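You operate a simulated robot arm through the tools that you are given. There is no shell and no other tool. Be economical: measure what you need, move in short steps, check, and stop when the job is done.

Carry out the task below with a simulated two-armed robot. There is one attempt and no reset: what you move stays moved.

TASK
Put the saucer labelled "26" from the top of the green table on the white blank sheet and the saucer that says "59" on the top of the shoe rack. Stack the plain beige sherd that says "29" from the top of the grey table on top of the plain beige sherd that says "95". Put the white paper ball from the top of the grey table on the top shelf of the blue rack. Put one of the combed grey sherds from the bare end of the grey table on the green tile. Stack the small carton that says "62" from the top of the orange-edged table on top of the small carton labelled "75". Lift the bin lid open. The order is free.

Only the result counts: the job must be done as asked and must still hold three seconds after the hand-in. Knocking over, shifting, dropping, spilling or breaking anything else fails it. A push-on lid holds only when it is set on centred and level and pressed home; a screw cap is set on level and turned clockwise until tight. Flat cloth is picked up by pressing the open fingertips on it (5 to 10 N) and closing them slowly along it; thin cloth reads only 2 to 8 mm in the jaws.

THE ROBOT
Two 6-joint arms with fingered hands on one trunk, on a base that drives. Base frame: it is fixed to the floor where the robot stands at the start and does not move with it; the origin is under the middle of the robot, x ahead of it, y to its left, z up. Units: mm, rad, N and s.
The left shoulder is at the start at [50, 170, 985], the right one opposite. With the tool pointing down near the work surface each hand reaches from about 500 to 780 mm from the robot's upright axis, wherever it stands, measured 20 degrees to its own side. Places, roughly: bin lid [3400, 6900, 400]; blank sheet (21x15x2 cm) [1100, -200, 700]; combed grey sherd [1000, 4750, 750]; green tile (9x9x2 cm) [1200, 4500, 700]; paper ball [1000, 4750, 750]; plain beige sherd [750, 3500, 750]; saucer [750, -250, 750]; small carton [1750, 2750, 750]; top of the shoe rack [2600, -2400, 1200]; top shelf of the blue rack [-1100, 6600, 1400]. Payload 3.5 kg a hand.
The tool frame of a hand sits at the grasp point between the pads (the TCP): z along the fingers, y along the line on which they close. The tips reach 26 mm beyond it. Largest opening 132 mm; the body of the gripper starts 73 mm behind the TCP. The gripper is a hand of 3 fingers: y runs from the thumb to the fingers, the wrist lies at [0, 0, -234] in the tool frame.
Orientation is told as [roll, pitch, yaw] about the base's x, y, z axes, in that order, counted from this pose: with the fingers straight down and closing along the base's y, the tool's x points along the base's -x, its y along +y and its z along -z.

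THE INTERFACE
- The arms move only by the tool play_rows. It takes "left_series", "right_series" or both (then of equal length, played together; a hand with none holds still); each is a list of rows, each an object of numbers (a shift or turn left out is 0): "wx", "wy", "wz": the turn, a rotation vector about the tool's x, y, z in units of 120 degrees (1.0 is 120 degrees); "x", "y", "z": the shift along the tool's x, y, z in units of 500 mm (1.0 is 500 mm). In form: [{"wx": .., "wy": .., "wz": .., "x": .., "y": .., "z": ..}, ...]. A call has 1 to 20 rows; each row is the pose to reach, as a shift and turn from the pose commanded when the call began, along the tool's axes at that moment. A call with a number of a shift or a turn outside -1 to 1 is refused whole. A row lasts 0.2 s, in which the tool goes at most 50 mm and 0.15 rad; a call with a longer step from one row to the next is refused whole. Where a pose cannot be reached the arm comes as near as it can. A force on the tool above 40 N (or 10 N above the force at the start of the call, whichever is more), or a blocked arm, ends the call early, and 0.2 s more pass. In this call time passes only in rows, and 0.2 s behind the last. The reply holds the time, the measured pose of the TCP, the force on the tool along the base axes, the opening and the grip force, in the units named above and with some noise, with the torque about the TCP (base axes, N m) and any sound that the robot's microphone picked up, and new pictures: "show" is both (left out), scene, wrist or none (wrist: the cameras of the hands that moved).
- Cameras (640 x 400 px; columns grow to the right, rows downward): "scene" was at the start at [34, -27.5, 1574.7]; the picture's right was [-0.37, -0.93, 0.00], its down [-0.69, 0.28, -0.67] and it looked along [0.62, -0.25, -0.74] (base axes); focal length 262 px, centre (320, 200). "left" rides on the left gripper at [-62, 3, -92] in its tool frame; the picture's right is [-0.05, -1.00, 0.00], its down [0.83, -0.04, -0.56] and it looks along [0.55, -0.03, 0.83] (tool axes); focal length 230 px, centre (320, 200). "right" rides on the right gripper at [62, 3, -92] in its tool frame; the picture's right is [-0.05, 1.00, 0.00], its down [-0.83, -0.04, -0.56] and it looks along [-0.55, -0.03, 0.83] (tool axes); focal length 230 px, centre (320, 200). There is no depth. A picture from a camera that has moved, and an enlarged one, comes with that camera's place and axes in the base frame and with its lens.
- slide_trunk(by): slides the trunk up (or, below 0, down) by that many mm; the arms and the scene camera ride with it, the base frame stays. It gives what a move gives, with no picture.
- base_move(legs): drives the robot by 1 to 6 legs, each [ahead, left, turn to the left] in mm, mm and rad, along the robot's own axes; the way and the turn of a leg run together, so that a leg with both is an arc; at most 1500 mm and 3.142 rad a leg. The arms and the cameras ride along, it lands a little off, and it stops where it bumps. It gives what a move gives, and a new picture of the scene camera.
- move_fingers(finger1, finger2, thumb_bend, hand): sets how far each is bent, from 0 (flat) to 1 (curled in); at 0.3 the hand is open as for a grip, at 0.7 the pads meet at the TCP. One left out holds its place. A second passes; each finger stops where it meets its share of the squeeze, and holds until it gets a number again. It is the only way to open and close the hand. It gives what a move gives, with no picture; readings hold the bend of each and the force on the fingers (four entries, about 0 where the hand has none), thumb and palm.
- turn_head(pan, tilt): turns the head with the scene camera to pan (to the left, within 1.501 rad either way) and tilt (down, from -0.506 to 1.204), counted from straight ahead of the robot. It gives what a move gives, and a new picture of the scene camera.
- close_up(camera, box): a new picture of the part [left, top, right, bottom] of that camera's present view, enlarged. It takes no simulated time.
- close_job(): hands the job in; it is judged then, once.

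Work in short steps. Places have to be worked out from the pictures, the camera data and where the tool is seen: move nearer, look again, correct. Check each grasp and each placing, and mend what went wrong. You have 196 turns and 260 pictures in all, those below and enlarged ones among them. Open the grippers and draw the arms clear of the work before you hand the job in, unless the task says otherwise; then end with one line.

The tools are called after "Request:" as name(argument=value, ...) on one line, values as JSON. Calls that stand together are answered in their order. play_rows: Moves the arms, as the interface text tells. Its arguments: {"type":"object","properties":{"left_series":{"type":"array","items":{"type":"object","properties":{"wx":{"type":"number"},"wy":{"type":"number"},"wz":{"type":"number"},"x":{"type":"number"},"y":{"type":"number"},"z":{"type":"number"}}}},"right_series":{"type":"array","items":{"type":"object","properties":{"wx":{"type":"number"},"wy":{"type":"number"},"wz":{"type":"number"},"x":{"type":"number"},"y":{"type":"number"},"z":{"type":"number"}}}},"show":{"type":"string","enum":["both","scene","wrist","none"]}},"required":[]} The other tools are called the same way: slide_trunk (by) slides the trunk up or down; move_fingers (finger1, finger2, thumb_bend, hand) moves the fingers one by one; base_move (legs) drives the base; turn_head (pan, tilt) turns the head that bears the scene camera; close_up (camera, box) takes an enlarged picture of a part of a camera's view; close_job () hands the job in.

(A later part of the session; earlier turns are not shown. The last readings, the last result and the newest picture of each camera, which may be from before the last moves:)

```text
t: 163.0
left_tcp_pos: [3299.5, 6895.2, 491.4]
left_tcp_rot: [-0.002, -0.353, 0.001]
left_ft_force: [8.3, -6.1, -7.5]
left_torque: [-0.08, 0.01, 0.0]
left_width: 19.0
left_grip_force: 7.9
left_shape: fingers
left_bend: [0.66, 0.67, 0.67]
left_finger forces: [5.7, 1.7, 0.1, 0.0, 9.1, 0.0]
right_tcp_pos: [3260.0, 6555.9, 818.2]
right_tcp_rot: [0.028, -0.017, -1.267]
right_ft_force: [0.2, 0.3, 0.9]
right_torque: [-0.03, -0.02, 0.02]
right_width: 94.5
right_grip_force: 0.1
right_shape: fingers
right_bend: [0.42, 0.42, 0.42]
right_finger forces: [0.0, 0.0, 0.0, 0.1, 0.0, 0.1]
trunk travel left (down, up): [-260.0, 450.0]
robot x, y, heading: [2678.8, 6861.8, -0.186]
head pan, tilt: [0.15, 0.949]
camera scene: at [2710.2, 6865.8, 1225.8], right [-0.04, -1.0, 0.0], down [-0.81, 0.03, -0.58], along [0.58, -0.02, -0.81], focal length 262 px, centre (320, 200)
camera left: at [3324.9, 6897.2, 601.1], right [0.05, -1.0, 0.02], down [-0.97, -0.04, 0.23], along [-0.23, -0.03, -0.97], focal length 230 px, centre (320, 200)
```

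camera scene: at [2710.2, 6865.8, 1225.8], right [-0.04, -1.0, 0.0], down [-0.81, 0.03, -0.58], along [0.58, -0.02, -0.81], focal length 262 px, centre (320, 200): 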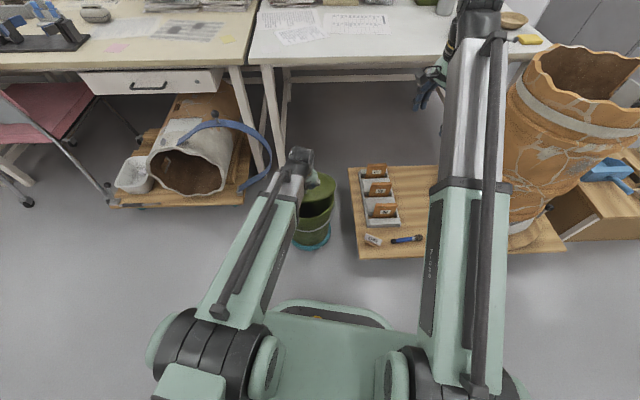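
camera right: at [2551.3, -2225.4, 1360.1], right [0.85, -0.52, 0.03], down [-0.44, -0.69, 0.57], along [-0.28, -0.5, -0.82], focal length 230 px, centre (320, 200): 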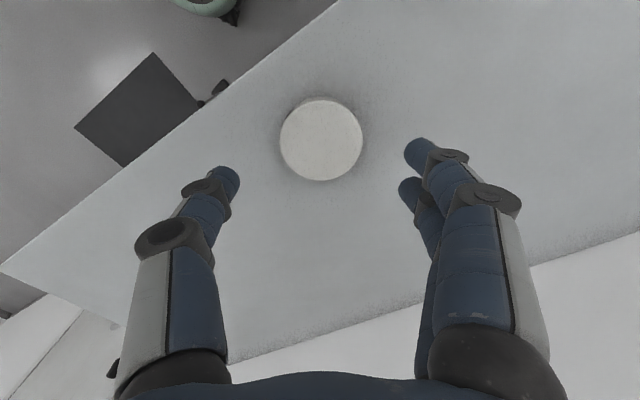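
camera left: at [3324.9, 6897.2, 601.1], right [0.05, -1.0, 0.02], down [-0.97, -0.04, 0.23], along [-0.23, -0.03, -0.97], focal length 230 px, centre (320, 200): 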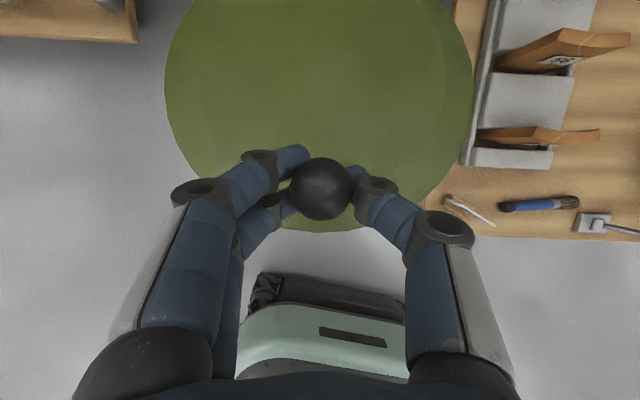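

The lid follows well with small forces, pulling slightly towards the hinge. In the tool frame the hinge is fixed, so I repeat the same arc with a slight inward correction.

Request:
play_rows(left_series=[{"x": -0.0118, "z": -0.0386, "wy": -0.0417}, {"x": -0.0258, "z": -0.0765, "wy": -0.0833}, {"x": -0.0432, "z": -0.113, "wy": -0.125}, {"x": -0.0638, "z": -0.148, "wy": -0.1667}, {"x": -0.0862, "z": -0.1814, "wy": -0.2083}], show="wrist")

```text
t: 164.2
left_tcp_pos: [3325.8, 6887.8, 594.1]
left_tcp_rot: [-0.002, -0.788, 0.003]
left_ft_force: [-0.2, -0.1, 0.9]
left_torque: [-0.02, -0.01, 0.03]
left_width: 6.1
left_grip_force: 0.0
left_shape: fingers
left_bend: [0.7, 0.7, 0.7]
left_finger forces: [0.0, 0.0, 0.0, 0.0, 0.1, 0.1]
left hand out of reach, approached as far as the arm can: row 4, 5
right_tcp_pos: [3259.9, 6557.0, 820.0]
right_tcp_rot: [0.029, -0.018, -1.268]
right_ft_force: [0.0, -0.4, 0.6]
right_torque: [0.01, -0.02, -0.03]
right_width: 94.2
right_grip_force: 0.1
right_shape: fingers
right_bend: [0.42, 0.42, 0.42]
right_finger forces: [0.0, 0.1, 0.0, 0.0, 0.1, 0.1]
trunk travel left (down, up): [-260.0, 450.0]
robot x, y, heading: [2679.6, 6855.7, -0.19]
head pan, tilt: [0.15, 0.949]
camera left: at [3303.9, 6890.6, 703.9], right [0.04, -1.0, 0.04], down [-0.98, -0.04, -0.2], along [0.2, -0.03, -0.98], focal length 230 px, centre (320, 200)
```

left: 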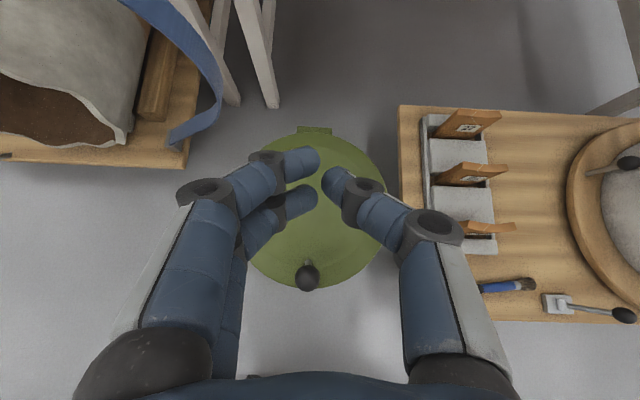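

The arm ran into its inner reach limit, the knob slipped out and the lid fell shut; the bin itself has not moved (knob still at 3268, 6894). I move the base back 70 mm to keep the wrist in range and reset the hand.

Request:
base_move(legs=[[-72, -13, 0]])

Request:
move_fingers(hand="left", finger1=0.4, finger2=0.4, thumb_bend=0.4)

```text
t: 165.2
left_tcp_pos: [3251.1, 6890.0, 592.5]
left_tcp_rot: [-0.002, -0.786, 0.003]
left_ft_force: [-1.2, 0.3, -0.2]
left_torque: [-0.03, 0.0, -0.02]
left_width: 6.1
left_grip_force: 0.0
left_shape: fingers
left_bend: [0.7, 0.7, 0.7]
left_finger forces: [0.0, 0.0, 0.1, 0.0, 0.1, 0.1]
right_tcp_pos: [3187.2, 6557.1, 818.9]
right_tcp_rot: [0.029, -0.018, -1.267]
right_ft_force: [0.5, 0.2, -0.1]
right_torque: [-0.01, -0.02, -0.01]
right_width: 94.2
right_grip_force: 0.0
right_shape: fingers
right_bend: [0.42, 0.42, 0.42]
right_finger forces: [0.0, 0.0, 0.1, 0.1, 0.0, 0.0]
trunk travel left (down, up): [-260.0, 450.0]
robot x, y, heading: [2603.6, 6856.4, -0.189]
head pan, tilt: [0.15, 0.949]
camera scene: at [2636.5, 6866.8, 1226.0], right [-0.04, -1.0, 0.0], down [-0.81, 0.03, -0.58], along [0.58, -0.02, -0.81], focal length 262 px, centre (320, 200)
```

scene: 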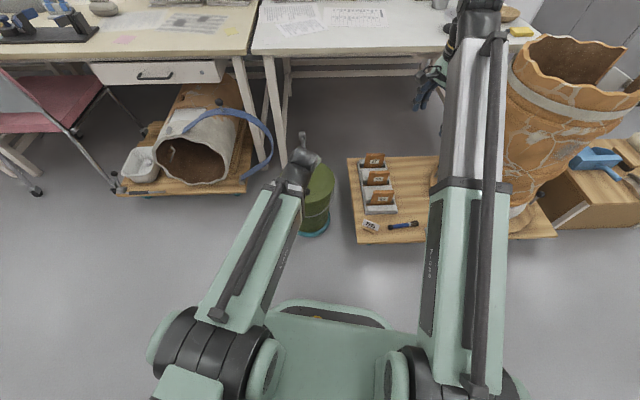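

```text
t: 166.2
left_tcp_pos: [3252.6, 6889.8, 593.4]
left_tcp_rot: [-0.003, -0.787, 0.004]
left_ft_force: [0.7, -1.3, -0.3]
left_torque: [-0.01, -0.01, 0.0]
left_width: 100.7
left_grip_force: 0.1
left_shape: fingers
left_bend: [0.4, 0.4, 0.4]
left_finger forces: [0.0, 0.0, 0.1, 0.0, 0.0, 0.0]
right_tcp_pos: [3187.4, 6557.4, 819.1]
right_tcp_rot: [0.028, -0.019, -1.266]
right_ft_force: [1.2, -0.3, -0.4]
right_torque: [-0.02, -0.02, 0.02]
right_width: 94.4
right_grip_force: 0.1
right_shape: fingers
right_bend: [0.42, 0.42, 0.42]
right_finger forces: [0.1, 0.0, 0.0, 0.0, 0.0, 0.0]
trunk travel left (down, up): [-260.0, 450.0]
robot x, y, heading: [2601.8, 6861.8, -0.19]
head pan, tilt: [0.15, 0.949]
```

I bring the hand back to pointing straight down above the knob.

Request:
play_rows(left_series=[{"wy": 0.063, "x": 0.01, "z": 0.01}, {"wy": 0.126, "x": 0.02, "z": 0.03}, {"wy": 0.189, "x": 0.04, "z": 0.06}, {"wy": 0.252, "x": 0.05, "z": 0.09, "y": 0.004}, {"wy": 0.315, "x": 0.065, "z": 0.11, "y": 0.008}, {"wy": 0.376, "x": 0.079, "z": 0.127, "y": 0.008}], show="wrist")

```text
t: 167.7
left_tcp_pos: [3269.2, 6892.6, 518.3]
left_tcp_rot: [-0.001, 0.004, 0.002]
left_ft_force: [-1.6, -0.1, 0.0]
left_torque: [-0.02, 0.02, 0.02]
left_width: 101.1
left_grip_force: 0.0
left_shape: fingers
left_bend: [0.4, 0.4, 0.4]
left_finger forces: [0.0, 0.0, 0.1, 0.1, 0.0, 0.0]
right_tcp_pos: [3186.9, 6557.5, 818.4]
right_tcp_rot: [0.028, -0.018, -1.268]
right_ft_force: [0.5, 0.3, -0.2]
right_torque: [-0.02, 0.03, -0.01]
right_width: 94.4
right_grip_force: 0.1
right_shape: fingers
right_bend: [0.42, 0.42, 0.42]
right_finger forces: [0.0, 0.0, 0.1, 0.0, 0.1, 0.0]
trunk travel left (down, up): [-260.0, 450.0]
robot x, y, heading: [2606.5, 6862.2, -0.188]
head pan, tilt: [0.15, 0.949]
camera left: at [3331.9, 6895.7, 613.1], right [0.05, -1.0, 0.0], down [-0.83, -0.04, 0.56], along [-0.56, -0.03, -0.83], focal length 230 px, centre (320, 200)
```

left: 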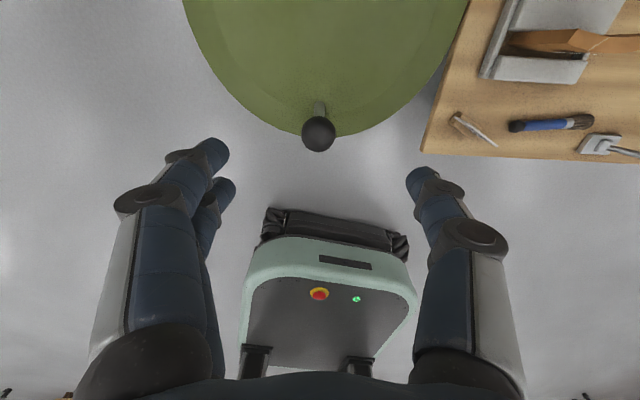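

Centred again. I descend to z≈414 and close on the stem under the ball.

Request:
play_rows(left_series=[{"z": 0.07}, {"z": 0.14}, {"z": 0.18}, {"z": 0.208, "y": 0.002}], show="none")

Request:
move_fingers(hand="left", finger1=0.72, finger2=0.72, thumb_bend=0.72)

Request:
close_up(camera="left", box=[160, 60, 480, 260])

```text
t: 168.7
left_tcp_pos: [3270.0, 6895.7, 417.0]
left_tcp_rot: [0.0, 0.001, 0.001]
left_ft_force: [0.0, 0.2, -0.8]
left_torque: [-0.04, -0.03, 0.0]
left_width: 100.7
left_grip_force: 0.1
left_shape: fingers
left_bend: [0.4, 0.4, 0.4]
left_finger forces: [0.0, 0.0, 0.0, 0.0, 0.0, 0.1]
right_tcp_pos: [3187.9, 6559.0, 819.0]
right_tcp_rot: [0.027, -0.02, -1.267]
right_ft_force: [0.2, -0.7, -0.1]
right_torque: [-0.02, 0.01, 0.02]
right_width: 94.2
right_grip_force: 0.1
right_shape: fingers
right_bend: [0.42, 0.42, 0.42]
right_finger forces: [0.1, 0.1, 0.1, 0.1, 0.0, 0.0]
trunk travel left (down, up): [-260.0, 450.0]
robot x, y, heading: [2602.1, 6857.7, -0.194]
head pan, tilt: [0.15, 0.949]
```

```text
t: 169.7
left_tcp_pos: [3269.8, 6893.7, 417.8]
left_tcp_rot: [-0.002, 0.001, 0.001]
left_ft_force: [3.6, -1.5, -1.7]
left_torque: [-0.07, -0.05, 0.0]
left_width: 16.6
left_grip_force: 10.7
left_shape: fingers
left_bend: [0.7, 0.67, 0.67]
left_finger forces: [3.8, 6.4, 0.0, 0.1, 11.2, 0.2]
right_tcp_pos: [3187.6, 6557.8, 818.9]
right_tcp_rot: [0.029, -0.017, -1.267]
right_ft_force: [0.0, -0.2, 0.4]
right_torque: [0.02, 0.0, -0.01]
right_width: 94.3
right_grip_force: 0.1
right_shape: fingers
right_bend: [0.42, 0.42, 0.42]
right_finger forces: [0.0, 0.0, 0.1, 0.0, 0.0, 0.0]
trunk travel left (down, up): [-260.0, 450.0]
robot x, y, heading: [2603.0, 6858.7, -0.188]
head pan, tilt: [0.15, 0.949]
```

```text
2.00 times, centred on (320, 160) of left
camera zoom: at [3332.4, 6896.6, 510.9], right [0.05, -1.0, 0.0], down [-0.83, -0.04, 0.56], along [-0.55, -0.03, -0.83], focal length 460 px, centre (320, 280)
```

zoom: 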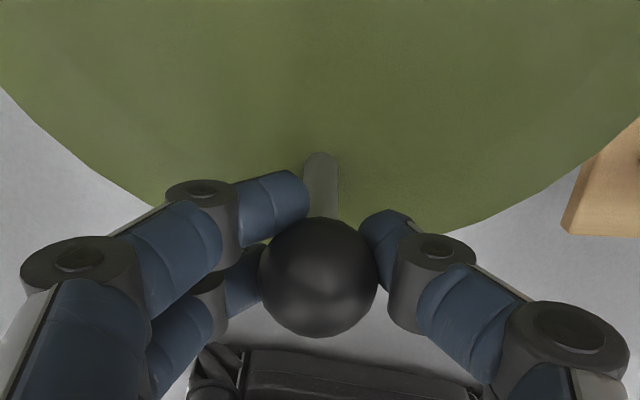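

Good cage. I play the first 20° of the arc again.

Request:
play_rows(left_series=[{"x": -0.0103, "z": -0.039, "wy": -0.0417}, {"x": -0.0238, "z": -0.077, "wy": -0.0833}, {"x": -0.0407, "z": -0.1135, "wy": -0.125}, {"x": -0.0608, "z": -0.1487, "wy": -0.1667}], show="wrist")

```text
t: 170.7
left_tcp_pos: [3299.1, 6894.1, 492.2]
left_tcp_rot: [0.0, -0.351, 0.002]
left_ft_force: [5.7, -5.6, -6.2]
left_torque: [-0.06, 0.02, 0.04]
left_width: 16.6
left_grip_force: 9.8
left_shape: fingers
left_bend: [0.69, 0.71, 0.68]
left_finger forces: [6.7, 2.9, 0.0, 0.1, 9.8, 0.0]
right_tcp_pos: [3187.4, 6558.0, 817.7]
right_tcp_rot: [0.027, -0.019, -1.266]
right_ft_force: [0.0, 0.4, 0.5]
right_torque: [0.01, 0.04, 0.01]
right_width: 94.5
right_grip_force: 0.1
right_shape: fingers
right_bend: [0.42, 0.42, 0.42]
right_finger forces: [0.0, 0.0, 0.1, 0.0, 0.1, 0.0]
trunk travel left (down, up): [-260.0, 450.0]
robot x, y, heading: [2602.4, 6861.9, -0.19]
head pan, tilt: [0.15, 0.949]
camera left: at [3327.5, 6897.0, 600.2], right [0.05, -1.0, 0.02], down [-0.97, -0.04, 0.24], along [-0.24, -0.03, -0.97], focal length 230 px, centre (320, 200)
```

left: 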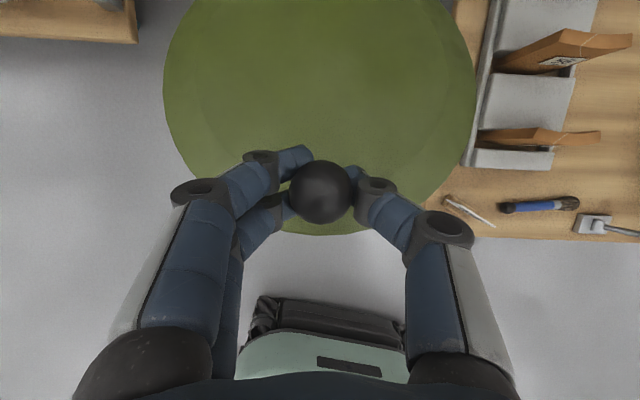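

Lid up 20°. I continue another 15° and check reach.

Request:
play_rows(left_series=[{"x": -0.0108, "z": -0.0388, "wy": -0.0417}, {"x": -0.0248, "z": -0.0767, "wy": -0.0833}, {"x": -0.0422, "z": -0.1132, "wy": -0.125}], show="wrist")

```text
t: 171.4
left_tcp_pos: [3300.2, 6896.5, 552.2]
left_tcp_rot: [0.0, -0.613, 0.002]
left_ft_force: [1.1, -0.4, 0.3]
left_torque: [0.01, 0.03, 0.01]
left_width: 1.4
left_grip_force: 0.0
left_shape: fingers
left_bend: [0.72, 0.72, 0.72]
left_finger forces: [0.0, 0.1, 0.0, 0.1, 0.0, 0.0]
right_tcp_pos: [3186.1, 6559.0, 818.1]
right_tcp_rot: [0.028, -0.02, -1.268]
right_ft_force: [-0.1, 0.1, -0.1]
right_torque: [-0.02, -0.04, -0.02]
right_width: 94.4
right_grip_force: 0.0
right_shape: fingers
right_bend: [0.42, 0.42, 0.42]
right_finger forces: [0.0, 0.1, 0.0, 0.1, 0.1, 0.1]
trunk travel left (down, up): [-260.0, 450.0]
robot x, y, heading: [2598.0, 6866.0, -0.189]
head pan, tilt: [0.15, 0.949]
camera left: at [3297.7, 6898.6, 663.9], right [0.04, -1.0, 0.03], down [-1.0, -0.05, -0.02], along [0.02, -0.03, -1.0], focal length 230 px, centre (320, 200)
```

left: 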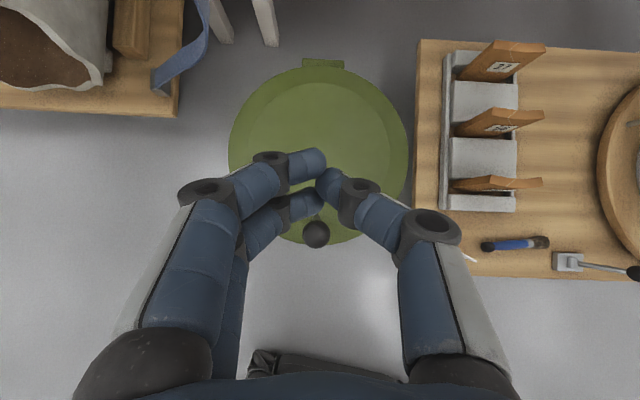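

I see my error: a lid hinged on the far side rotates so its top faces away from me, so the hand must stay vertical (the ball turning between the pads) and finally lean forward. The lid dropped shut again, bin unmoved. I reposition: base ahead 130 mm, trunk up 60, fingers open.

Request:
base_move(legs=[[130, 25, 0]])

Request:
slide_trunk(by=60)

Request:
move_fingers(hand="left", finger1=0.4, finger2=0.4, thumb_bend=0.4)

```text
t: 172.7
left_tcp_pos: [3431.5, 6897.5, 551.1]
left_tcp_rot: [0.0, -0.612, 0.003]
left_ft_force: [0.3, 0.4, 1.0]
left_torque: [0.01, -0.01, -0.01]
left_width: 1.1
left_grip_force: 0.1
left_shape: fingers
left_bend: [0.72, 0.72, 0.72]
left_finger forces: [0.0, 0.1, 0.0, 0.1, 0.0, 0.1]
right_tcp_pos: [3317.7, 6559.1, 818.4]
right_tcp_rot: [0.03, -0.019, -1.268]
right_ft_force: [-0.1, 0.1, -0.2]
right_torque: [0.03, -0.02, -0.02]
right_width: 94.6
right_grip_force: 0.1
right_shape: fingers
right_bend: [0.42, 0.42, 0.42]
right_finger forces: [0.0, 0.0, 0.1, 0.1, 0.0, 0.0]
trunk travel left (down, up): [-260.0, 450.0]
robot x, y, heading: [2737.1, 6861.1, -0.19]
head pan, tilt: [0.15, 0.949]
camera scene: at [2767.1, 6867.8, 1226.0], right [-0.04, -1.0, 0.0], down [-0.81, 0.03, -0.58], along [0.58, -0.02, -0.81], focal length 262 px, centre (320, 200)
```

scene: 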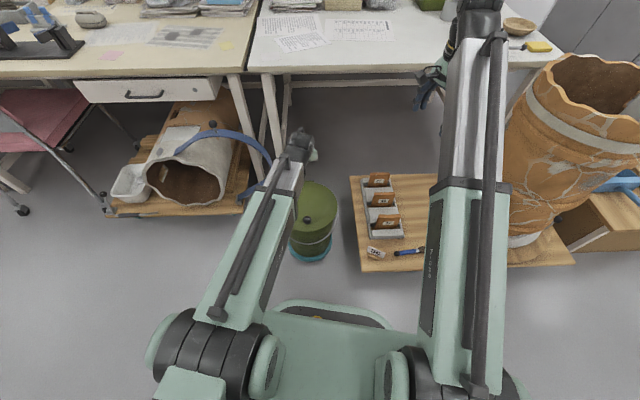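

```text
t: 173.7
left_tcp_pos: [3430.8, 6897.2, 611.1]
left_tcp_rot: [-0.002, -0.611, 0.002]
left_ft_force: [-0.6, -0.4, -0.2]
left_torque: [0.01, 0.0, -0.01]
left_width: 1.5
left_grip_force: 0.2
left_shape: fingers
left_bend: [0.72, 0.72, 0.72]
left_finger forces: [0.0, 0.0, 0.0, 0.1, 0.0, 0.0]
right_tcp_pos: [3319.0, 6560.5, 878.1]
right_tcp_rot: [0.029, -0.018, -1.267]
right_ft_force: [0.2, -0.3, -0.5]
right_torque: [-0.02, -0.02, 0.01]
right_width: 94.3
right_grip_force: 0.1
right_shape: fingers
right_bend: [0.42, 0.42, 0.42]
right_finger forces: [0.0, 0.1, 0.0, 0.0, 0.1, 0.0]
trunk travel left (down, up): [-320.0, 390.0]
robot x, y, heading: [2736.9, 6855.5, -0.193]
head pan, tilt: [0.15, 0.949]
```

```text
t: 174.7
left_tcp_pos: [3431.6, 6897.8, 611.1]
left_tcp_rot: [-0.002, -0.611, 0.004]
left_ft_force: [0.3, -0.1, 0.0]
left_torque: [-0.02, -0.01, -0.01]
left_width: 100.9
left_grip_force: 0.0
left_shape: fingers
left_bend: [0.4, 0.4, 0.4]
left_finger forces: [0.0, 0.1, 0.0, 0.0, 0.0, 0.0]
right_tcp_pos: [3319.2, 6560.5, 877.9]
right_tcp_rot: [0.028, -0.019, -1.267]
right_ft_force: [0.3, -0.2, 0.2]
right_torque: [-0.02, -0.02, -0.01]
right_width: 94.4
right_grip_force: 0.0
right_shape: fingers
right_bend: [0.42, 0.42, 0.42]
right_finger forces: [0.0, 0.0, 0.0, 0.0, 0.0, 0.1]
trunk travel left (down, up): [-320.0, 390.0]
robot x, y, heading: [2729.7, 6859.6, -0.189]
head pan, tilt: [0.15, 0.949]
```

Now I bring the hand back upright above the knob.

Request:
play_rows(left_series=[{"x": 0.066, "wy": 0.049}, {"x": 0.132, "wy": 0.098}, {"x": 0.198, "wy": 0.146}, {"x": 0.264, "wy": 0.195, "y": -0.004}, {"x": 0.33, "wy": 0.244, "y": -0.007}, {"x": 0.395, "wy": 0.292, "y": -0.007, "z": -0.006}], show="wrist")

```text
t: 176.1
left_tcp_pos: [3267.8, 6892.7, 499.3]
left_tcp_rot: [0.0, 0.002, 0.004]
left_ft_force: [-0.3, -0.5, -0.1]
left_torque: [0.02, 0.02, 0.02]
left_width: 100.7
left_grip_force: 0.1
left_shape: fingers
left_bend: [0.4, 0.4, 0.4]
left_finger forces: [0.0, 0.0, 0.0, 0.0, 0.1, 0.1]
right_tcp_pos: [3318.3, 6559.9, 879.7]
right_tcp_rot: [0.027, -0.02, -1.266]
right_ft_force: [-0.2, -0.1, 0.4]
right_torque: [-0.03, 0.03, 0.01]
right_width: 94.5
right_grip_force: 0.1
right_shape: fingers
right_bend: [0.42, 0.42, 0.42]
right_finger forces: [0.0, 0.0, 0.0, 0.0, 0.0, 0.0]
trunk travel left (down, up): [-320.0, 390.0]
robot x, y, heading: [2733.4, 6866.5, -0.187]
head pan, tilt: [0.15, 0.949]
camera left: at [3329.8, 6895.7, 593.4], right [0.05, -1.0, 0.0], down [-0.83, -0.05, 0.56], along [-0.56, -0.03, -0.83], focal length 230 px, centre (320, 200)
```

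left: 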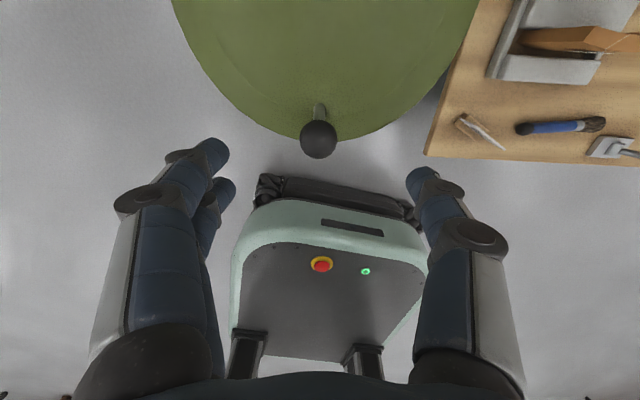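

Centred. Descend to z≈416 and close.

Request:
play_rows(left_series=[{"z": 0.06}, {"z": 0.12}, {"z": 0.15}, {"z": 0.169, "y": 0.003}], show="none")

Request:
move_fingers(hand="left", finger1=0.74, finger2=0.74, thumb_bend=0.74)

```text
t: 177.1
left_tcp_pos: [3266.9, 6894.7, 415.9]
left_tcp_rot: [0.002, 0.002, 0.004]
left_ft_force: [-0.5, 0.1, -0.6]
left_torque: [-0.01, 0.04, 0.0]
left_width: 101.0
left_grip_force: 0.1
left_shape: fingers
left_bend: [0.4, 0.4, 0.4]
left_finger forces: [0.1, 0.0, 0.0, 0.1, 0.1, 0.0]
right_tcp_pos: [3318.5, 6559.7, 878.3]
right_tcp_rot: [0.029, -0.02, -1.268]
right_ft_force: [0.4, -0.4, -0.4]
right_torque: [0.01, -0.03, 0.0]
right_width: 94.4
right_grip_force: 0.0
right_shape: fingers
right_bend: [0.42, 0.42, 0.42]
right_finger forces: [0.1, 0.1, 0.0, 0.1, 0.0, 0.0]
trunk travel left (down, up): [-320.0, 390.0]
robot x, y, heading: [2734.5, 6863.2, -0.192]
head pan, tilt: [0.15, 0.949]
```

```text
t: 178.1
left_tcp_pos: [3266.9, 6894.9, 414.6]
left_tcp_rot: [-0.001, 0.0, 0.004]
left_ft_force: [3.4, -4.4, -1.4]
left_torque: [-0.09, -0.05, 0.02]
left_width: 16.1
left_grip_force: 12.9
left_shape: fingers
left_bend: [0.71, 0.71, 0.68]
left_finger forces: [5.8, 6.3, 0.0, 0.0, 13.9, 0.0]
right_tcp_pos: [3318.3, 6559.5, 878.2]
right_tcp_rot: [0.028, -0.018, -1.266]
right_ft_force: [-0.1, -0.4, 0.4]
right_torque: [0.0, 0.0, -0.02]
right_width: 94.4
right_grip_force: 0.0
right_shape: fingers
right_bend: [0.42, 0.42, 0.42]
right_finger forces: [0.0, 0.1, 0.0, 0.0, 0.0, 0.0]
trunk travel left (down, up): [-320.0, 390.0]
robot x, y, heading: [2734.4, 6861.6, -0.186]
head pan, tilt: [0.15, 0.949]
```

Firm (13 N). Now the arc with the hand kept vertical, up to 40°.

Request:
play_rows(left_series=[{"x": -0.0098, "z": -0.039}, {"x": -0.0228, "z": -0.077}, {"x": -0.0392, "z": -0.1138}, {"x": -0.0588, "z": -0.149}, {"x": -0.0812, "z": -0.1824}, {"x": -0.1066, "z": -0.2136}, {"x": -0.1346, "z": -0.2426}, {"x": -0.165, "z": -0.269}], show="both")

```text
t: 179.9
left_tcp_pos: [3350.6, 6896.2, 552.1]
left_tcp_rot: [0.0, 0.002, 0.003]
left_ft_force: [0.4, 3.6, -2.1]
left_torque: [0.09, 0.03, 0.1]
left_width: 2.8
left_grip_force: 1.9
left_shape: fingers
left_bend: [0.72, 0.74, 0.72]
left_finger forces: [3.8, 0.0, 0.1, 0.0, 0.0, 0.0]
right_tcp_pos: [3319.1, 6560.2, 878.8]
right_tcp_rot: [0.029, -0.018, -1.268]
right_ft_force: [-0.2, 0.2, -0.5]
right_torque: [0.01, 0.02, 0.0]
right_width: 94.6
right_grip_force: 0.0
right_shape: fingers
right_bend: [0.42, 0.42, 0.42]
right_finger forces: [0.1, 0.1, 0.0, 0.1, 0.1, 0.1]
trunk travel left (down, up): [-320.0, 390.0]
robot x, y, heading: [2731.4, 6859.3, -0.186]
head pan, tilt: [0.15, 0.949]
camera scene: at [2767.3, 6868.1, 1286.0], right [-0.04, -1.0, 0.0], down [-0.81, 0.03, -0.58], along [0.58, -0.02, -0.81], focal length 262 px, centre (320, 200)
camera left: at [3413.2, 6899.7, 644.6], right [0.06, -1.0, 0.0], down [-0.83, -0.05, 0.56], along [-0.56, -0.03, -0.83], focal length 230 px, centre (320, 200)
```

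scene: 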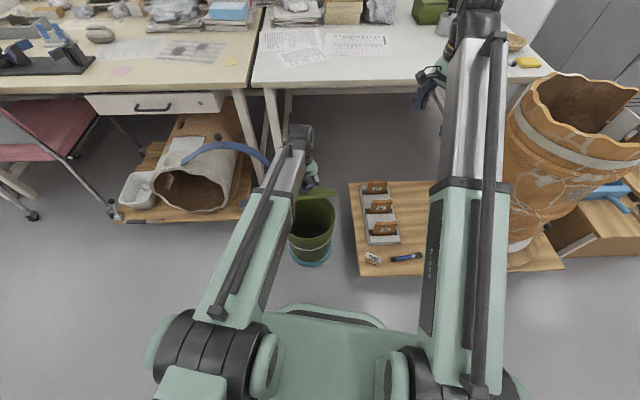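
left: 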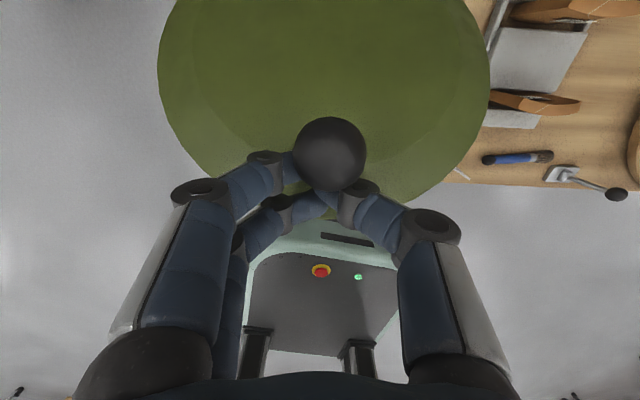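

The lid is up about 45°, resting on the closed fingers hooked behind the ball. I keep pushing along the arc, gradually leaning the hand forward.

Request:
play_rows(left_series=[{"x": -0.022, "z": -0.014, "wy": -0.016}, {"x": -0.044, "z": -0.026, "wy": -0.033}, {"x": -0.067, "z": -0.037, "wy": -0.05}, {"x": -0.09, "z": -0.047, "wy": -0.067}], show="both")

```text
t: 180.9
left_tcp_pos: [3394.9, 6895.1, 574.7]
left_tcp_rot: [-0.001, -0.14, 0.003]
left_ft_force: [-1.6, 2.7, 1.8]
left_torque: [-0.02, 0.1, -0.01]
left_width: 3.6
left_grip_force: 6.6
left_shape: fingers
left_bend: [0.72, 0.74, 0.72]
left_finger forces: [4.3, 3.9, 0.0, 0.1, 5.6, 0.0]
right_tcp_pos: [3318.3, 6560.3, 879.8]
right_tcp_rot: [0.028, -0.019, -1.268]
right_ft_force: [0.2, -0.8, 0.0]
right_torque: [0.0, -0.01, 0.0]
right_width: 94.4
right_grip_force: 0.1
right_shape: fingers
right_bend: [0.42, 0.42, 0.42]
right_finger forces: [0.0, 0.1, 0.0, 0.1, 0.0, 0.1]
trunk travel left (down, up): [-320.0, 390.0]
robot x, y, heading: [2733.3, 6860.3, -0.189]
head pan, tilt: [0.15, 0.949]
camera scene: at [2767.0, 6867.9, 1286.0], right [-0.04, -1.0, 0.0], down [-0.81, 0.03, -0.58], along [0.58, -0.02, -0.81], focal length 262 px, centre (320, 200)
camera left: at [3443.6, 6898.7, 676.1], right [0.05, -1.0, 0.01], down [-0.9, -0.05, 0.43], along [-0.43, -0.03, -0.9], focal length 230 px, centre (320, 200)
```

scene: 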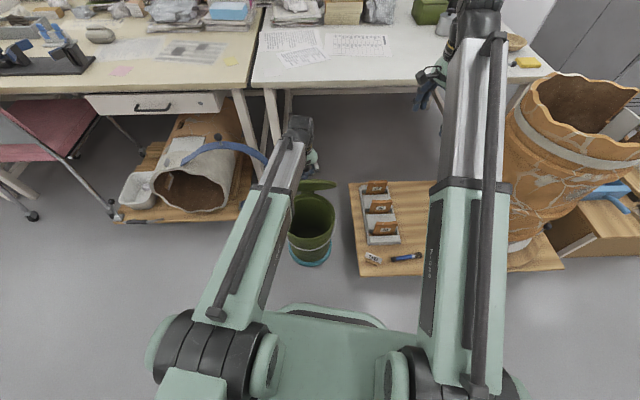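
left: 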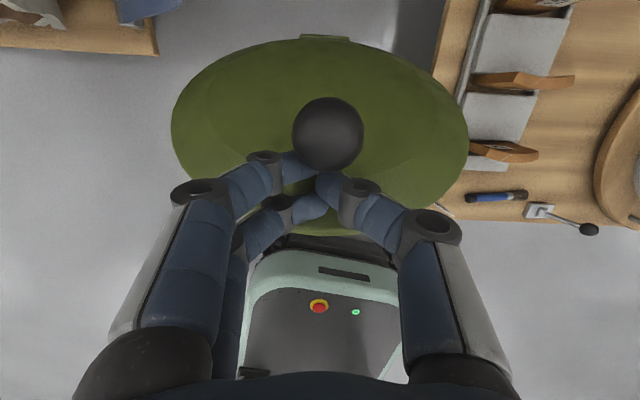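

The lid is near 62° and following. I push on towards vertical.

Request:
play_rows(left_series=[{"x": -0.024, "z": -0.004, "wy": -0.02}, {"x": -0.048, "z": -0.008, "wy": -0.04}, {"x": -0.072, "z": -0.011, "wy": -0.06}, {"x": -0.095, "z": -0.013, "wy": -0.08}], show="both")

```text
t: 181.9
left_tcp_pos: [3440.9, 6896.9, 587.7]
left_tcp_rot: [0.0, -0.307, 0.004]
left_ft_force: [-3.0, -2.1, 6.2]
left_torque: [0.11, 0.36, -0.1]
left_width: 3.8
left_grip_force: 13.9
left_shape: fingers
left_bend: [0.72, 0.74, 0.72]
left_finger forces: [5.3, 11.5, 0.0, 0.0, 9.4, 0.0]
right_tcp_pos: [3317.5, 6560.1, 879.1]
right_tcp_rot: [0.028, -0.018, -1.268]
right_ft_force: [-0.8, -0.3, -0.7]
right_torque: [0.01, -0.01, -0.03]
right_width: 94.5
right_grip_force: 0.1
right_shape: fingers
right_bend: [0.42, 0.42, 0.42]
right_finger forces: [0.1, 0.1, 0.0, 0.0, 0.1, 0.1]
trunk travel left (down, up): [-320.0, 390.0]
robot x, y, heading: [2732.5, 6862.2, -0.189]
head pan, tilt: [0.15, 0.949]
camera scene: at [2766.6, 6867.7, 1286.0], right [-0.04, -1.0, 0.0], down [-0.81, 0.03, -0.58], along [0.58, -0.02, -0.81], focal length 262 px, centre (320, 200)
camera left: at [3472.2, 6899.0, 695.6], right [0.05, -1.0, 0.02], down [-0.96, -0.05, 0.28], along [-0.28, -0.03, -0.96], focal length 230 px, centre (320, 200)
```

scene: 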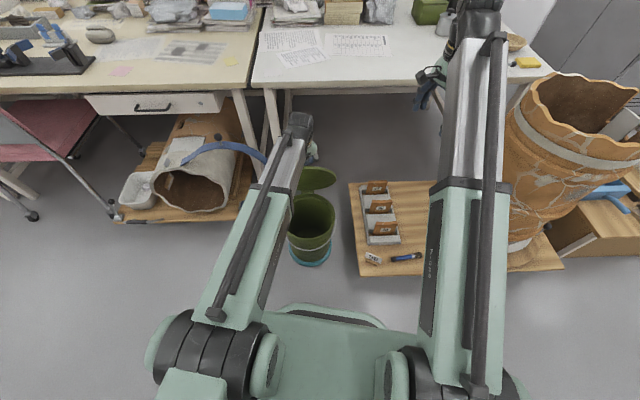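
left: 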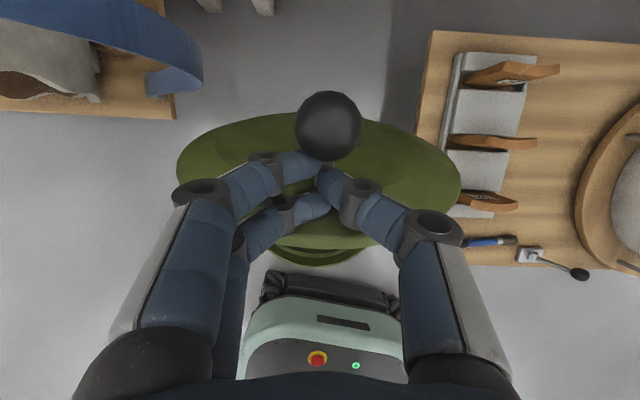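

About 75° now. I push on past vertical.

Request:
play_rows(left_series=[{"x": -0.028, "z": 0.006, "wy": -0.02}, {"x": -0.056, "z": 0.012, "wy": -0.04}, {"x": -0.084, "z": 0.018, "wy": -0.06}, {"x": -0.112, "z": 0.033, "wy": -0.08}, {"x": -0.14, "z": 0.047, "wy": -0.1}], show="both")

```text
t: 183.2
left_tcp_pos: [3513.7, 6896.3, 593.9]
left_tcp_rot: [0.005, -0.525, -0.003]
left_ft_force: [-3.4, 1.8, 22.8]
left_torque: [0.73, 1.4, -1.1]
left_width: 9.7
left_grip_force: 47.9
left_shape: fingers
left_bend: [0.71, 0.75, 0.72]
left_finger forces: [6.6, 51.1, 0.0, 0.0, 38.2, 0.0]
right_tcp_pos: [3316.8, 6560.3, 879.1]
right_tcp_rot: [0.029, -0.02, -1.268]
right_ft_force: [0.5, 0.1, -0.4]
right_torque: [-0.03, 0.03, -0.02]
right_width: 94.5
right_grip_force: 0.1
right_shape: fingers
right_bend: [0.42, 0.42, 0.42]
right_finger forces: [0.0, 0.0, 0.1, 0.1, 0.0, 0.0]
trunk travel left (down, up): [-320.0, 390.0]
robot x, y, heading: [2732.6, 6858.7, -0.188]
head pan, tilt: [0.15, 0.949]
stopped in row 5 (left hand): the force on the tool passed its limit at 43 N (the readings are from after the stop); the commanded pose is now the measured one
camera scene: at [2765.4, 6867.8, 1285.9], right [-0.04, -1.0, 0.0], down [-0.81, 0.03, -0.58], along [0.58, -0.02, -0.81], focal length 262 px, centre (320, 200)
camera left: at [3521.9, 6899.0, 705.0], right [0.04, -1.0, 0.02], down [-1.0, -0.04, 0.07], along [-0.06, -0.02, -1.0], focal length 230 px, centre (320, 200)
```

scene: 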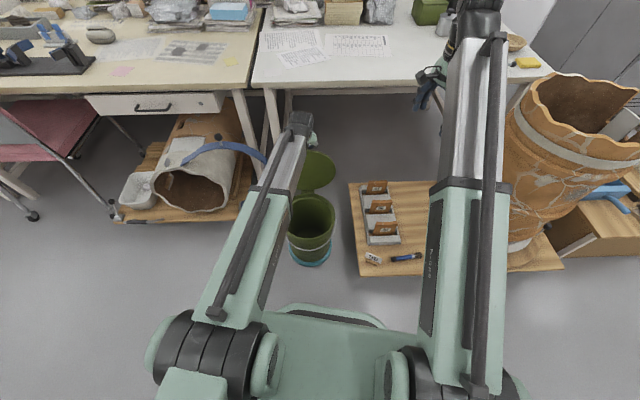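
left: 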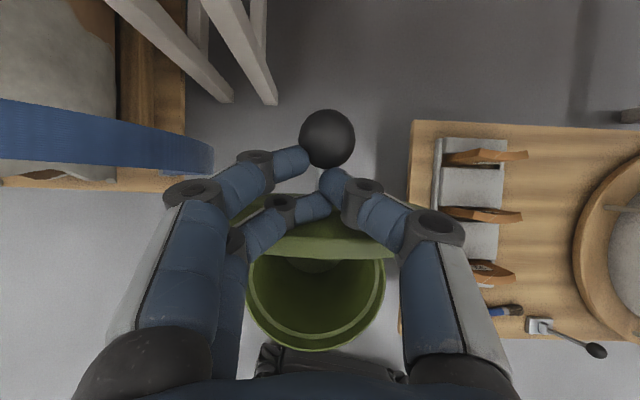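

The lid appears just past vertical (~95°) and resistance rose, maybe its stop. I ease up 10 mm to relieve the load and look.

Request:
play_rows(left_series=[{"x": -0.005, "z": -0.009}, {"x": -0.01, "z": -0.0173}], show="wrist")

Request:
close_up(camera="scene", box=[250, 90, 370, 280])

```text
t: 183.8
left_tcp_pos: [3515.3, 6898.0, 598.1]
left_tcp_rot: [0.002, -0.517, 0.002]
left_ft_force: [0.9, 2.0, 1.8]
left_torque: [0.06, 0.0, 0.0]
left_width: 6.5
left_grip_force: 7.2
left_shape: fingers
left_bend: [0.72, 0.74, 0.72]
left_finger forces: [5.0, 4.1, 0.1, 0.0, 5.5, 0.0]
right_tcp_pos: [3318.3, 6560.1, 878.2]
right_tcp_rot: [0.028, -0.016, -1.266]
right_ft_force: [0.7, 0.2, 0.4]
right_torque: [0.02, -0.01, -0.01]
right_width: 94.6
right_grip_force: 0.0
right_shape: fingers
right_bend: [0.42, 0.42, 0.42]
right_finger forces: [0.0, 0.0, 0.2, 0.1, 0.0, 0.0]
trunk travel left (down, up): [-320.0, 390.0]
robot x, y, heading: [2737.1, 6859.8, -0.188]
head pan, tilt: [0.15, 0.949]
camera left: at [3523.0, 6899.7, 710.3], right [0.05, -1.0, 0.02], down [-1.0, -0.05, 0.07], along [-0.07, -0.03, -1.0], focal length 230 px, centre (320, 200)
```

left: 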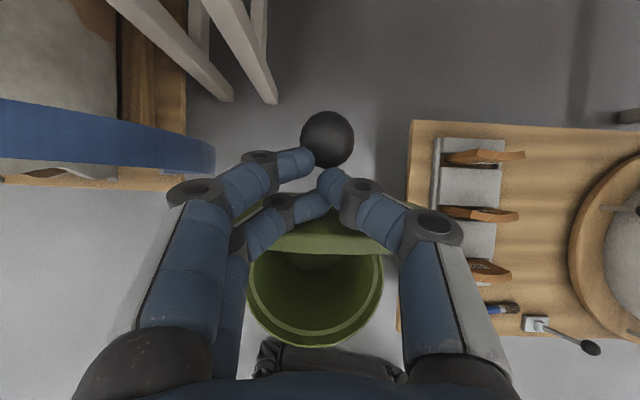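

```text
2.11 times, centred on (310, 185) of scene
camera zoom: at [2767.5, 6867.9, 1285.6], right [-0.04, -1.0, 0.0], down [-0.81, 0.03, -0.58], along [0.58, -0.02, -0.81], focal length 551 px, centre (341, 232)
```

zoom: 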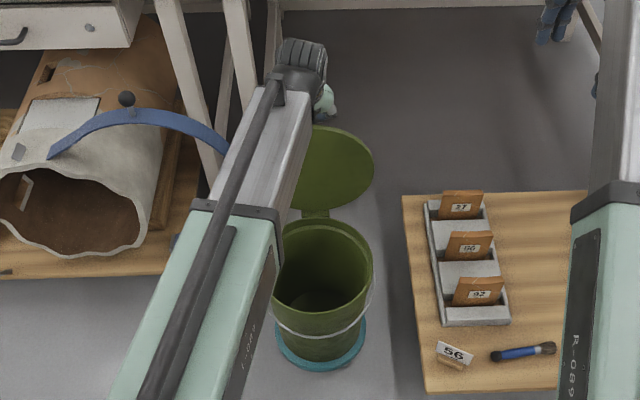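

Force is gone now. I push 20 mm further forward gently to see whether it opens more or is at its stop.

Request:
play_rows(left_series=[{"x": -0.012, "z": 0.006}, {"x": -0.024, "z": 0.012}, {"x": -0.036, "z": 0.018}], show="wrist")

```text
t: 184.6
left_tcp_pos: [3534.6, 6897.2, 599.7]
left_tcp_rot: [0.004, -0.517, 0.0]
left_ft_force: [-0.2, 0.1, -0.1]
left_torque: [0.01, -0.01, -0.02]
left_width: 0.0
left_grip_force: 0.1
left_shape: fingers
left_bend: [0.73, 0.74, 0.72]
left_finger forces: [0.0, 0.1, 0.0, 0.1, 0.0, 0.0]
right_tcp_pos: [3318.5, 6560.1, 879.1]
right_tcp_rot: [0.027, -0.018, -1.267]
right_ft_force: [0.2, 0.5, 0.4]
right_torque: [-0.03, 0.03, 0.0]
right_width: 94.2
right_grip_force: 0.0
right_shape: fingers
right_bend: [0.42, 0.42, 0.42]
right_finger forces: [0.0, 0.0, 0.1, 0.1, 0.0, 0.1]
trunk travel left (down, up): [-320.0, 390.0]
robot x, y, heading: [2733.4, 6862.2, -0.184]
head pan, tilt: [0.15, 0.949]
camera left: at [3542.4, 6898.6, 711.8], right [0.05, -1.0, 0.02], down [-1.0, -0.04, 0.07], along [-0.07, -0.03, -1.0], focal length 230 px, centre (320, 200)
```

left: 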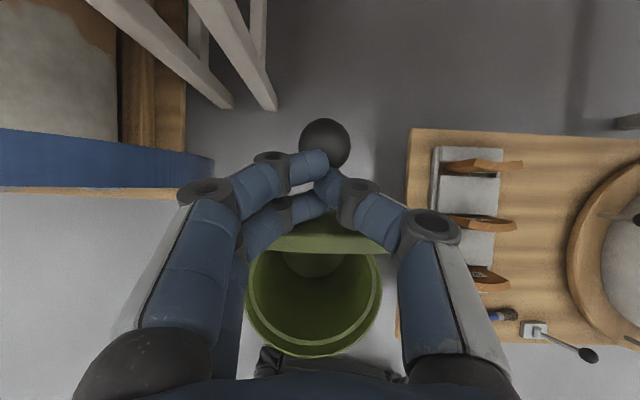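

The lid stands on its own past vertical with no load on the fingers. I withdraw along the tool axis and watch whether it stays.

Request:
play_rows(left_series=[{"z": -0.04}, {"z": -0.09}, {"z": -0.15}, {"z": -0.21}, {"z": -0.27}], show="both")

```text
t: 185.8
left_tcp_pos: [3467.4, 6896.7, 718.2]
left_tcp_rot: [0.0, -0.517, 0.0]
left_ft_force: [-1.0, -0.1, 0.4]
left_torque: [0.0, -0.02, -0.03]
left_width: 0.1
left_grip_force: 0.1
left_shape: fingers
left_bend: [0.73, 0.74, 0.72]
left_finger forces: [0.1, 0.0, 0.0, 0.1, 0.0, 0.0]
right_tcp_pos: [3318.5, 6560.5, 878.3]
right_tcp_rot: [0.029, -0.019, -1.266]
right_ft_force: [0.0, 0.6, -1.0]
right_torque: [-0.04, 0.01, -0.01]
right_width: 94.8
right_grip_force: 0.0
right_shape: fingers
right_bend: [0.42, 0.42, 0.42]
right_finger forces: [0.0, 0.1, 0.1, 0.1, 0.0, 0.0]
trunk travel left (down, up): [-320.0, 390.0]
robot x, y, heading: [2731.1, 6860.7, -0.19]
head pan, tilt: [0.15, 0.949]
camera scene: at [2767.3, 6867.9, 1286.0], right [-0.04, -1.0, 0.0], down [-0.81, 0.03, -0.58], along [0.58, -0.02, -0.81], focal length 262 px, centre (320, 200)
camera left: at [3475.9, 6899.2, 829.1], right [0.05, -1.0, 0.02], down [-1.0, -0.04, 0.07], along [-0.07, -0.03, -1.0], focal length 230 px, centre (320, 200)
```

scene: 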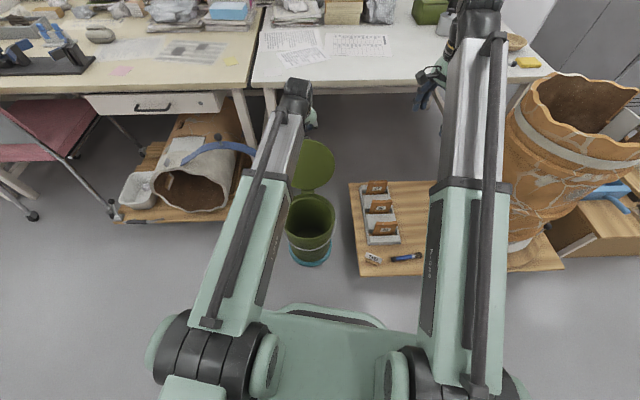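
left: 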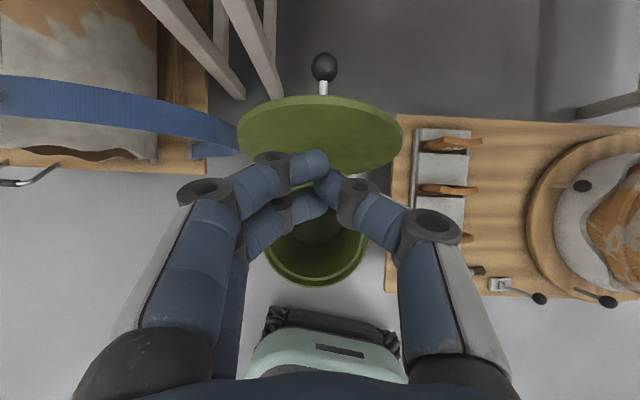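

The lid stays open. I return the left hand to vertical, raise the trunk to its start height, then drive round to the end of the grey table.

Request:
play_rows(left_series=[{"wy": 0.05, "x": 0.05, "z": -0.05}, {"wy": 0.1, "x": 0.08, "z": -0.09}, {"wy": 0.15, "x": 0.11, "z": -0.09}, {"wy": 0.2, "x": 0.14, "z": -0.09}, {"wy": 0.247, "x": 0.16, "z": -0.09}], show="none")

Request:
slide_trunk(by=280)

Request:
move_fingers(hand="left", finger1=0.4, finger2=0.4, thumb_bend=0.4)

Request:
base_move(legs=[[-350, 0, 0], [0, 0, -1.381], [1370, 0, 0], [0, -1300, 0]])

Request:
turn_head(pan=0, tilt=0.75)

```text
t: 187.0
left_tcp_pos: [3376.2, 6895.2, 716.7]
left_tcp_rot: [0.002, 0.001, -0.001]
left_ft_force: [-0.3, 0.7, -0.8]
left_torque: [0.01, 0.01, -0.04]
left_width: 0.2
left_grip_force: 0.1
left_shape: fingers
left_bend: [0.73, 0.74, 0.72]
left_finger forces: [0.0, 0.1, 0.0, 0.1, 0.0, 0.0]
right_tcp_pos: [3318.7, 6560.0, 877.9]
right_tcp_rot: [0.03, -0.017, -1.266]
right_ft_force: [0.2, 0.1, -0.2]
right_torque: [0.0, -0.01, -0.02]
right_width: 94.6
right_grip_force: 0.0
right_shape: fingers
right_bend: [0.42, 0.42, 0.42]
right_finger forces: [0.0, 0.0, 0.1, 0.1, 0.0, 0.1]
trunk travel left (down, up): [-320.0, 390.0]
robot x, y, heading: [2731.5, 6860.6, -0.185]
head pan, tilt: [0.15, 0.949]
```

```text
t: 189.8
left_tcp_pos: [3375.5, 6896.1, 996.7]
left_tcp_rot: [0.003, 0.001, 0.002]
left_ft_force: [-0.2, 0.7, 0.6]
left_torque: [0.04, 0.01, -0.01]
left_width: 0.1
left_grip_force: 0.1
left_shape: fingers
left_bend: [0.73, 0.74, 0.72]
left_finger forces: [0.0, 0.0, 0.0, 0.0, 0.0, 0.0]
right_tcp_pos: [3319.2, 6559.8, 1159.2]
right_tcp_rot: [0.028, -0.016, -1.267]
right_ft_force: [0.0, 0.1, 0.8]
right_torque: [0.0, 0.0, -0.03]
right_width: 94.5
right_grip_force: 0.1
right_shape: fingers
right_bend: [0.42, 0.42, 0.42]
right_finger forces: [0.1, 0.0, 0.1, 0.0, 0.0, 0.1]
trunk travel left (down, up): [-600.0, 110.0]
robot x, y, heading: [2734.5, 6862.0, -0.185]
head pan, tilt: [0.15, 0.949]
```

```text
t: 190.8
left_tcp_pos: [3374.9, 6895.9, 997.9]
left_tcp_rot: [0.001, 0.001, 0.0]
left_ft_force: [0.7, 0.1, -0.6]
left_torque: [0.02, 0.05, -0.01]
left_width: 100.9
left_grip_force: 0.0
left_shape: fingers
left_bend: [0.4, 0.4, 0.4]
left_finger forces: [0.0, 0.0, 0.0, 0.1, 0.0, 0.1]
right_tcp_pos: [3318.3, 6559.8, 1159.0]
right_tcp_rot: [0.028, -0.019, -1.269]
right_ft_force: [0.1, -0.5, 0.0]
right_torque: [-0.02, 0.01, -0.01]
right_width: 94.5
right_grip_force: 0.0
right_shape: fingers
right_bend: [0.42, 0.42, 0.42]
right_finger forces: [0.0, 0.0, 0.0, 0.0, 0.0, 0.0]
trunk travel left (down, up): [-600.0, 110.0]
robot x, y, heading: [2732.0, 6863.9, -0.184]
head pan, tilt: [0.15, 0.949]
```

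```text
t: 209.0
left_tcp_pos: [1220.8, 4965.4, 998.6]
left_tcp_rot: [0.002, 0.001, -1.396]
left_ft_force: [-0.2, -0.4, 0.3]
left_torque: [0.01, 0.03, 0.0]
left_width: 101.0
left_grip_force: 0.0
left_shape: fingers
left_bend: [0.4, 0.4, 0.4]
left_finger forces: [0.0, 0.0, 0.0, 0.0, 0.1, 0.1]
right_tcp_pos: [879.4, 4962.8, 1158.7]
right_tcp_rot: [0.029, -0.017, -2.665]
right_ft_force: [0.4, -0.6, -0.4]
right_torque: [-0.02, -0.01, -0.02]
right_width: 94.4
right_grip_force: 0.1
right_shape: fingers
right_bend: [0.42, 0.42, 0.42]
right_finger forces: [0.1, 0.0, 0.1, 0.1, 0.0, 0.0]
trunk travel left (down, up): [-600.0, 110.0]
robot x, y, heading: [1078.0, 5588.3, -1.584]
head pan, tilt: [0.15, 0.949]
camera scene: at [1086.6, 5560.9, 1566.0], right [-0.99, -0.14, 0.0], down [-0.11, 0.81, -0.58], along [0.08, -0.58, -0.81], focal length 262 px, centre (320, 200)
```

scene: 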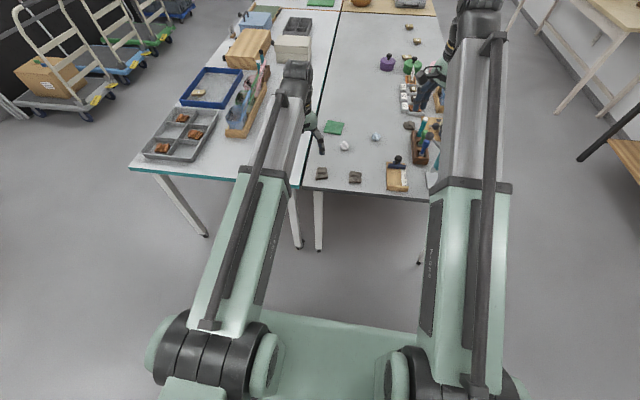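

```text
t: 209.7
left_tcp_pos: [1221.0, 4964.2, 997.8]
left_tcp_rot: [0.001, -0.001, -1.396]
left_ft_force: [-0.4, 0.5, -0.5]
left_torque: [0.04, 0.03, -0.01]
left_width: 100.8
left_grip_force: 0.0
left_shape: fingers
left_bend: [0.4, 0.4, 0.4]
left_finger forces: [0.0, 0.1, 0.0, 0.1, 0.1, 0.0]
right_tcp_pos: [880.2, 4962.8, 1157.5]
right_tcp_rot: [0.027, -0.018, -2.665]
right_ft_force: [-0.2, -0.1, 0.1]
right_torque: [-0.01, -0.01, -0.01]
right_width: 94.4
right_grip_force: 0.0
right_shape: fingers
right_bend: [0.42, 0.42, 0.42]
right_finger forces: [0.1, 0.1, 0.0, 0.0, 0.1, 0.1]
trunk travel left (down, up): [-600.0, 110.0]
robot x, y, heading: [1076.4, 5587.6, -1.587]
head pan, tilt: [0.0, 0.75]
camera scene: at [1075.9, 5550.1, 1581.5], right [-1.0, 0.01, 0.0], down [0.01, 0.68, -0.73], along [-0.01, -0.73, -0.68], focal length 262 px, centre (320, 200)
```

scene: 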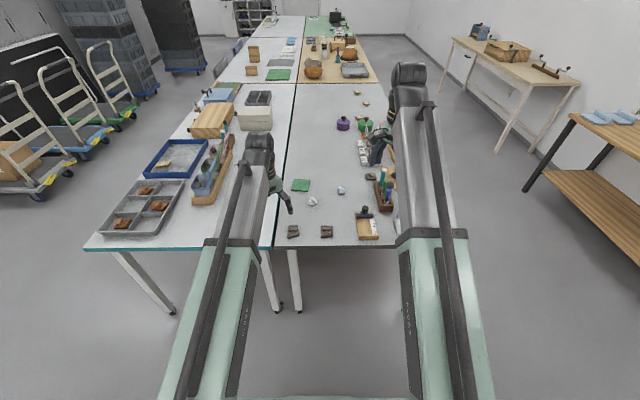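

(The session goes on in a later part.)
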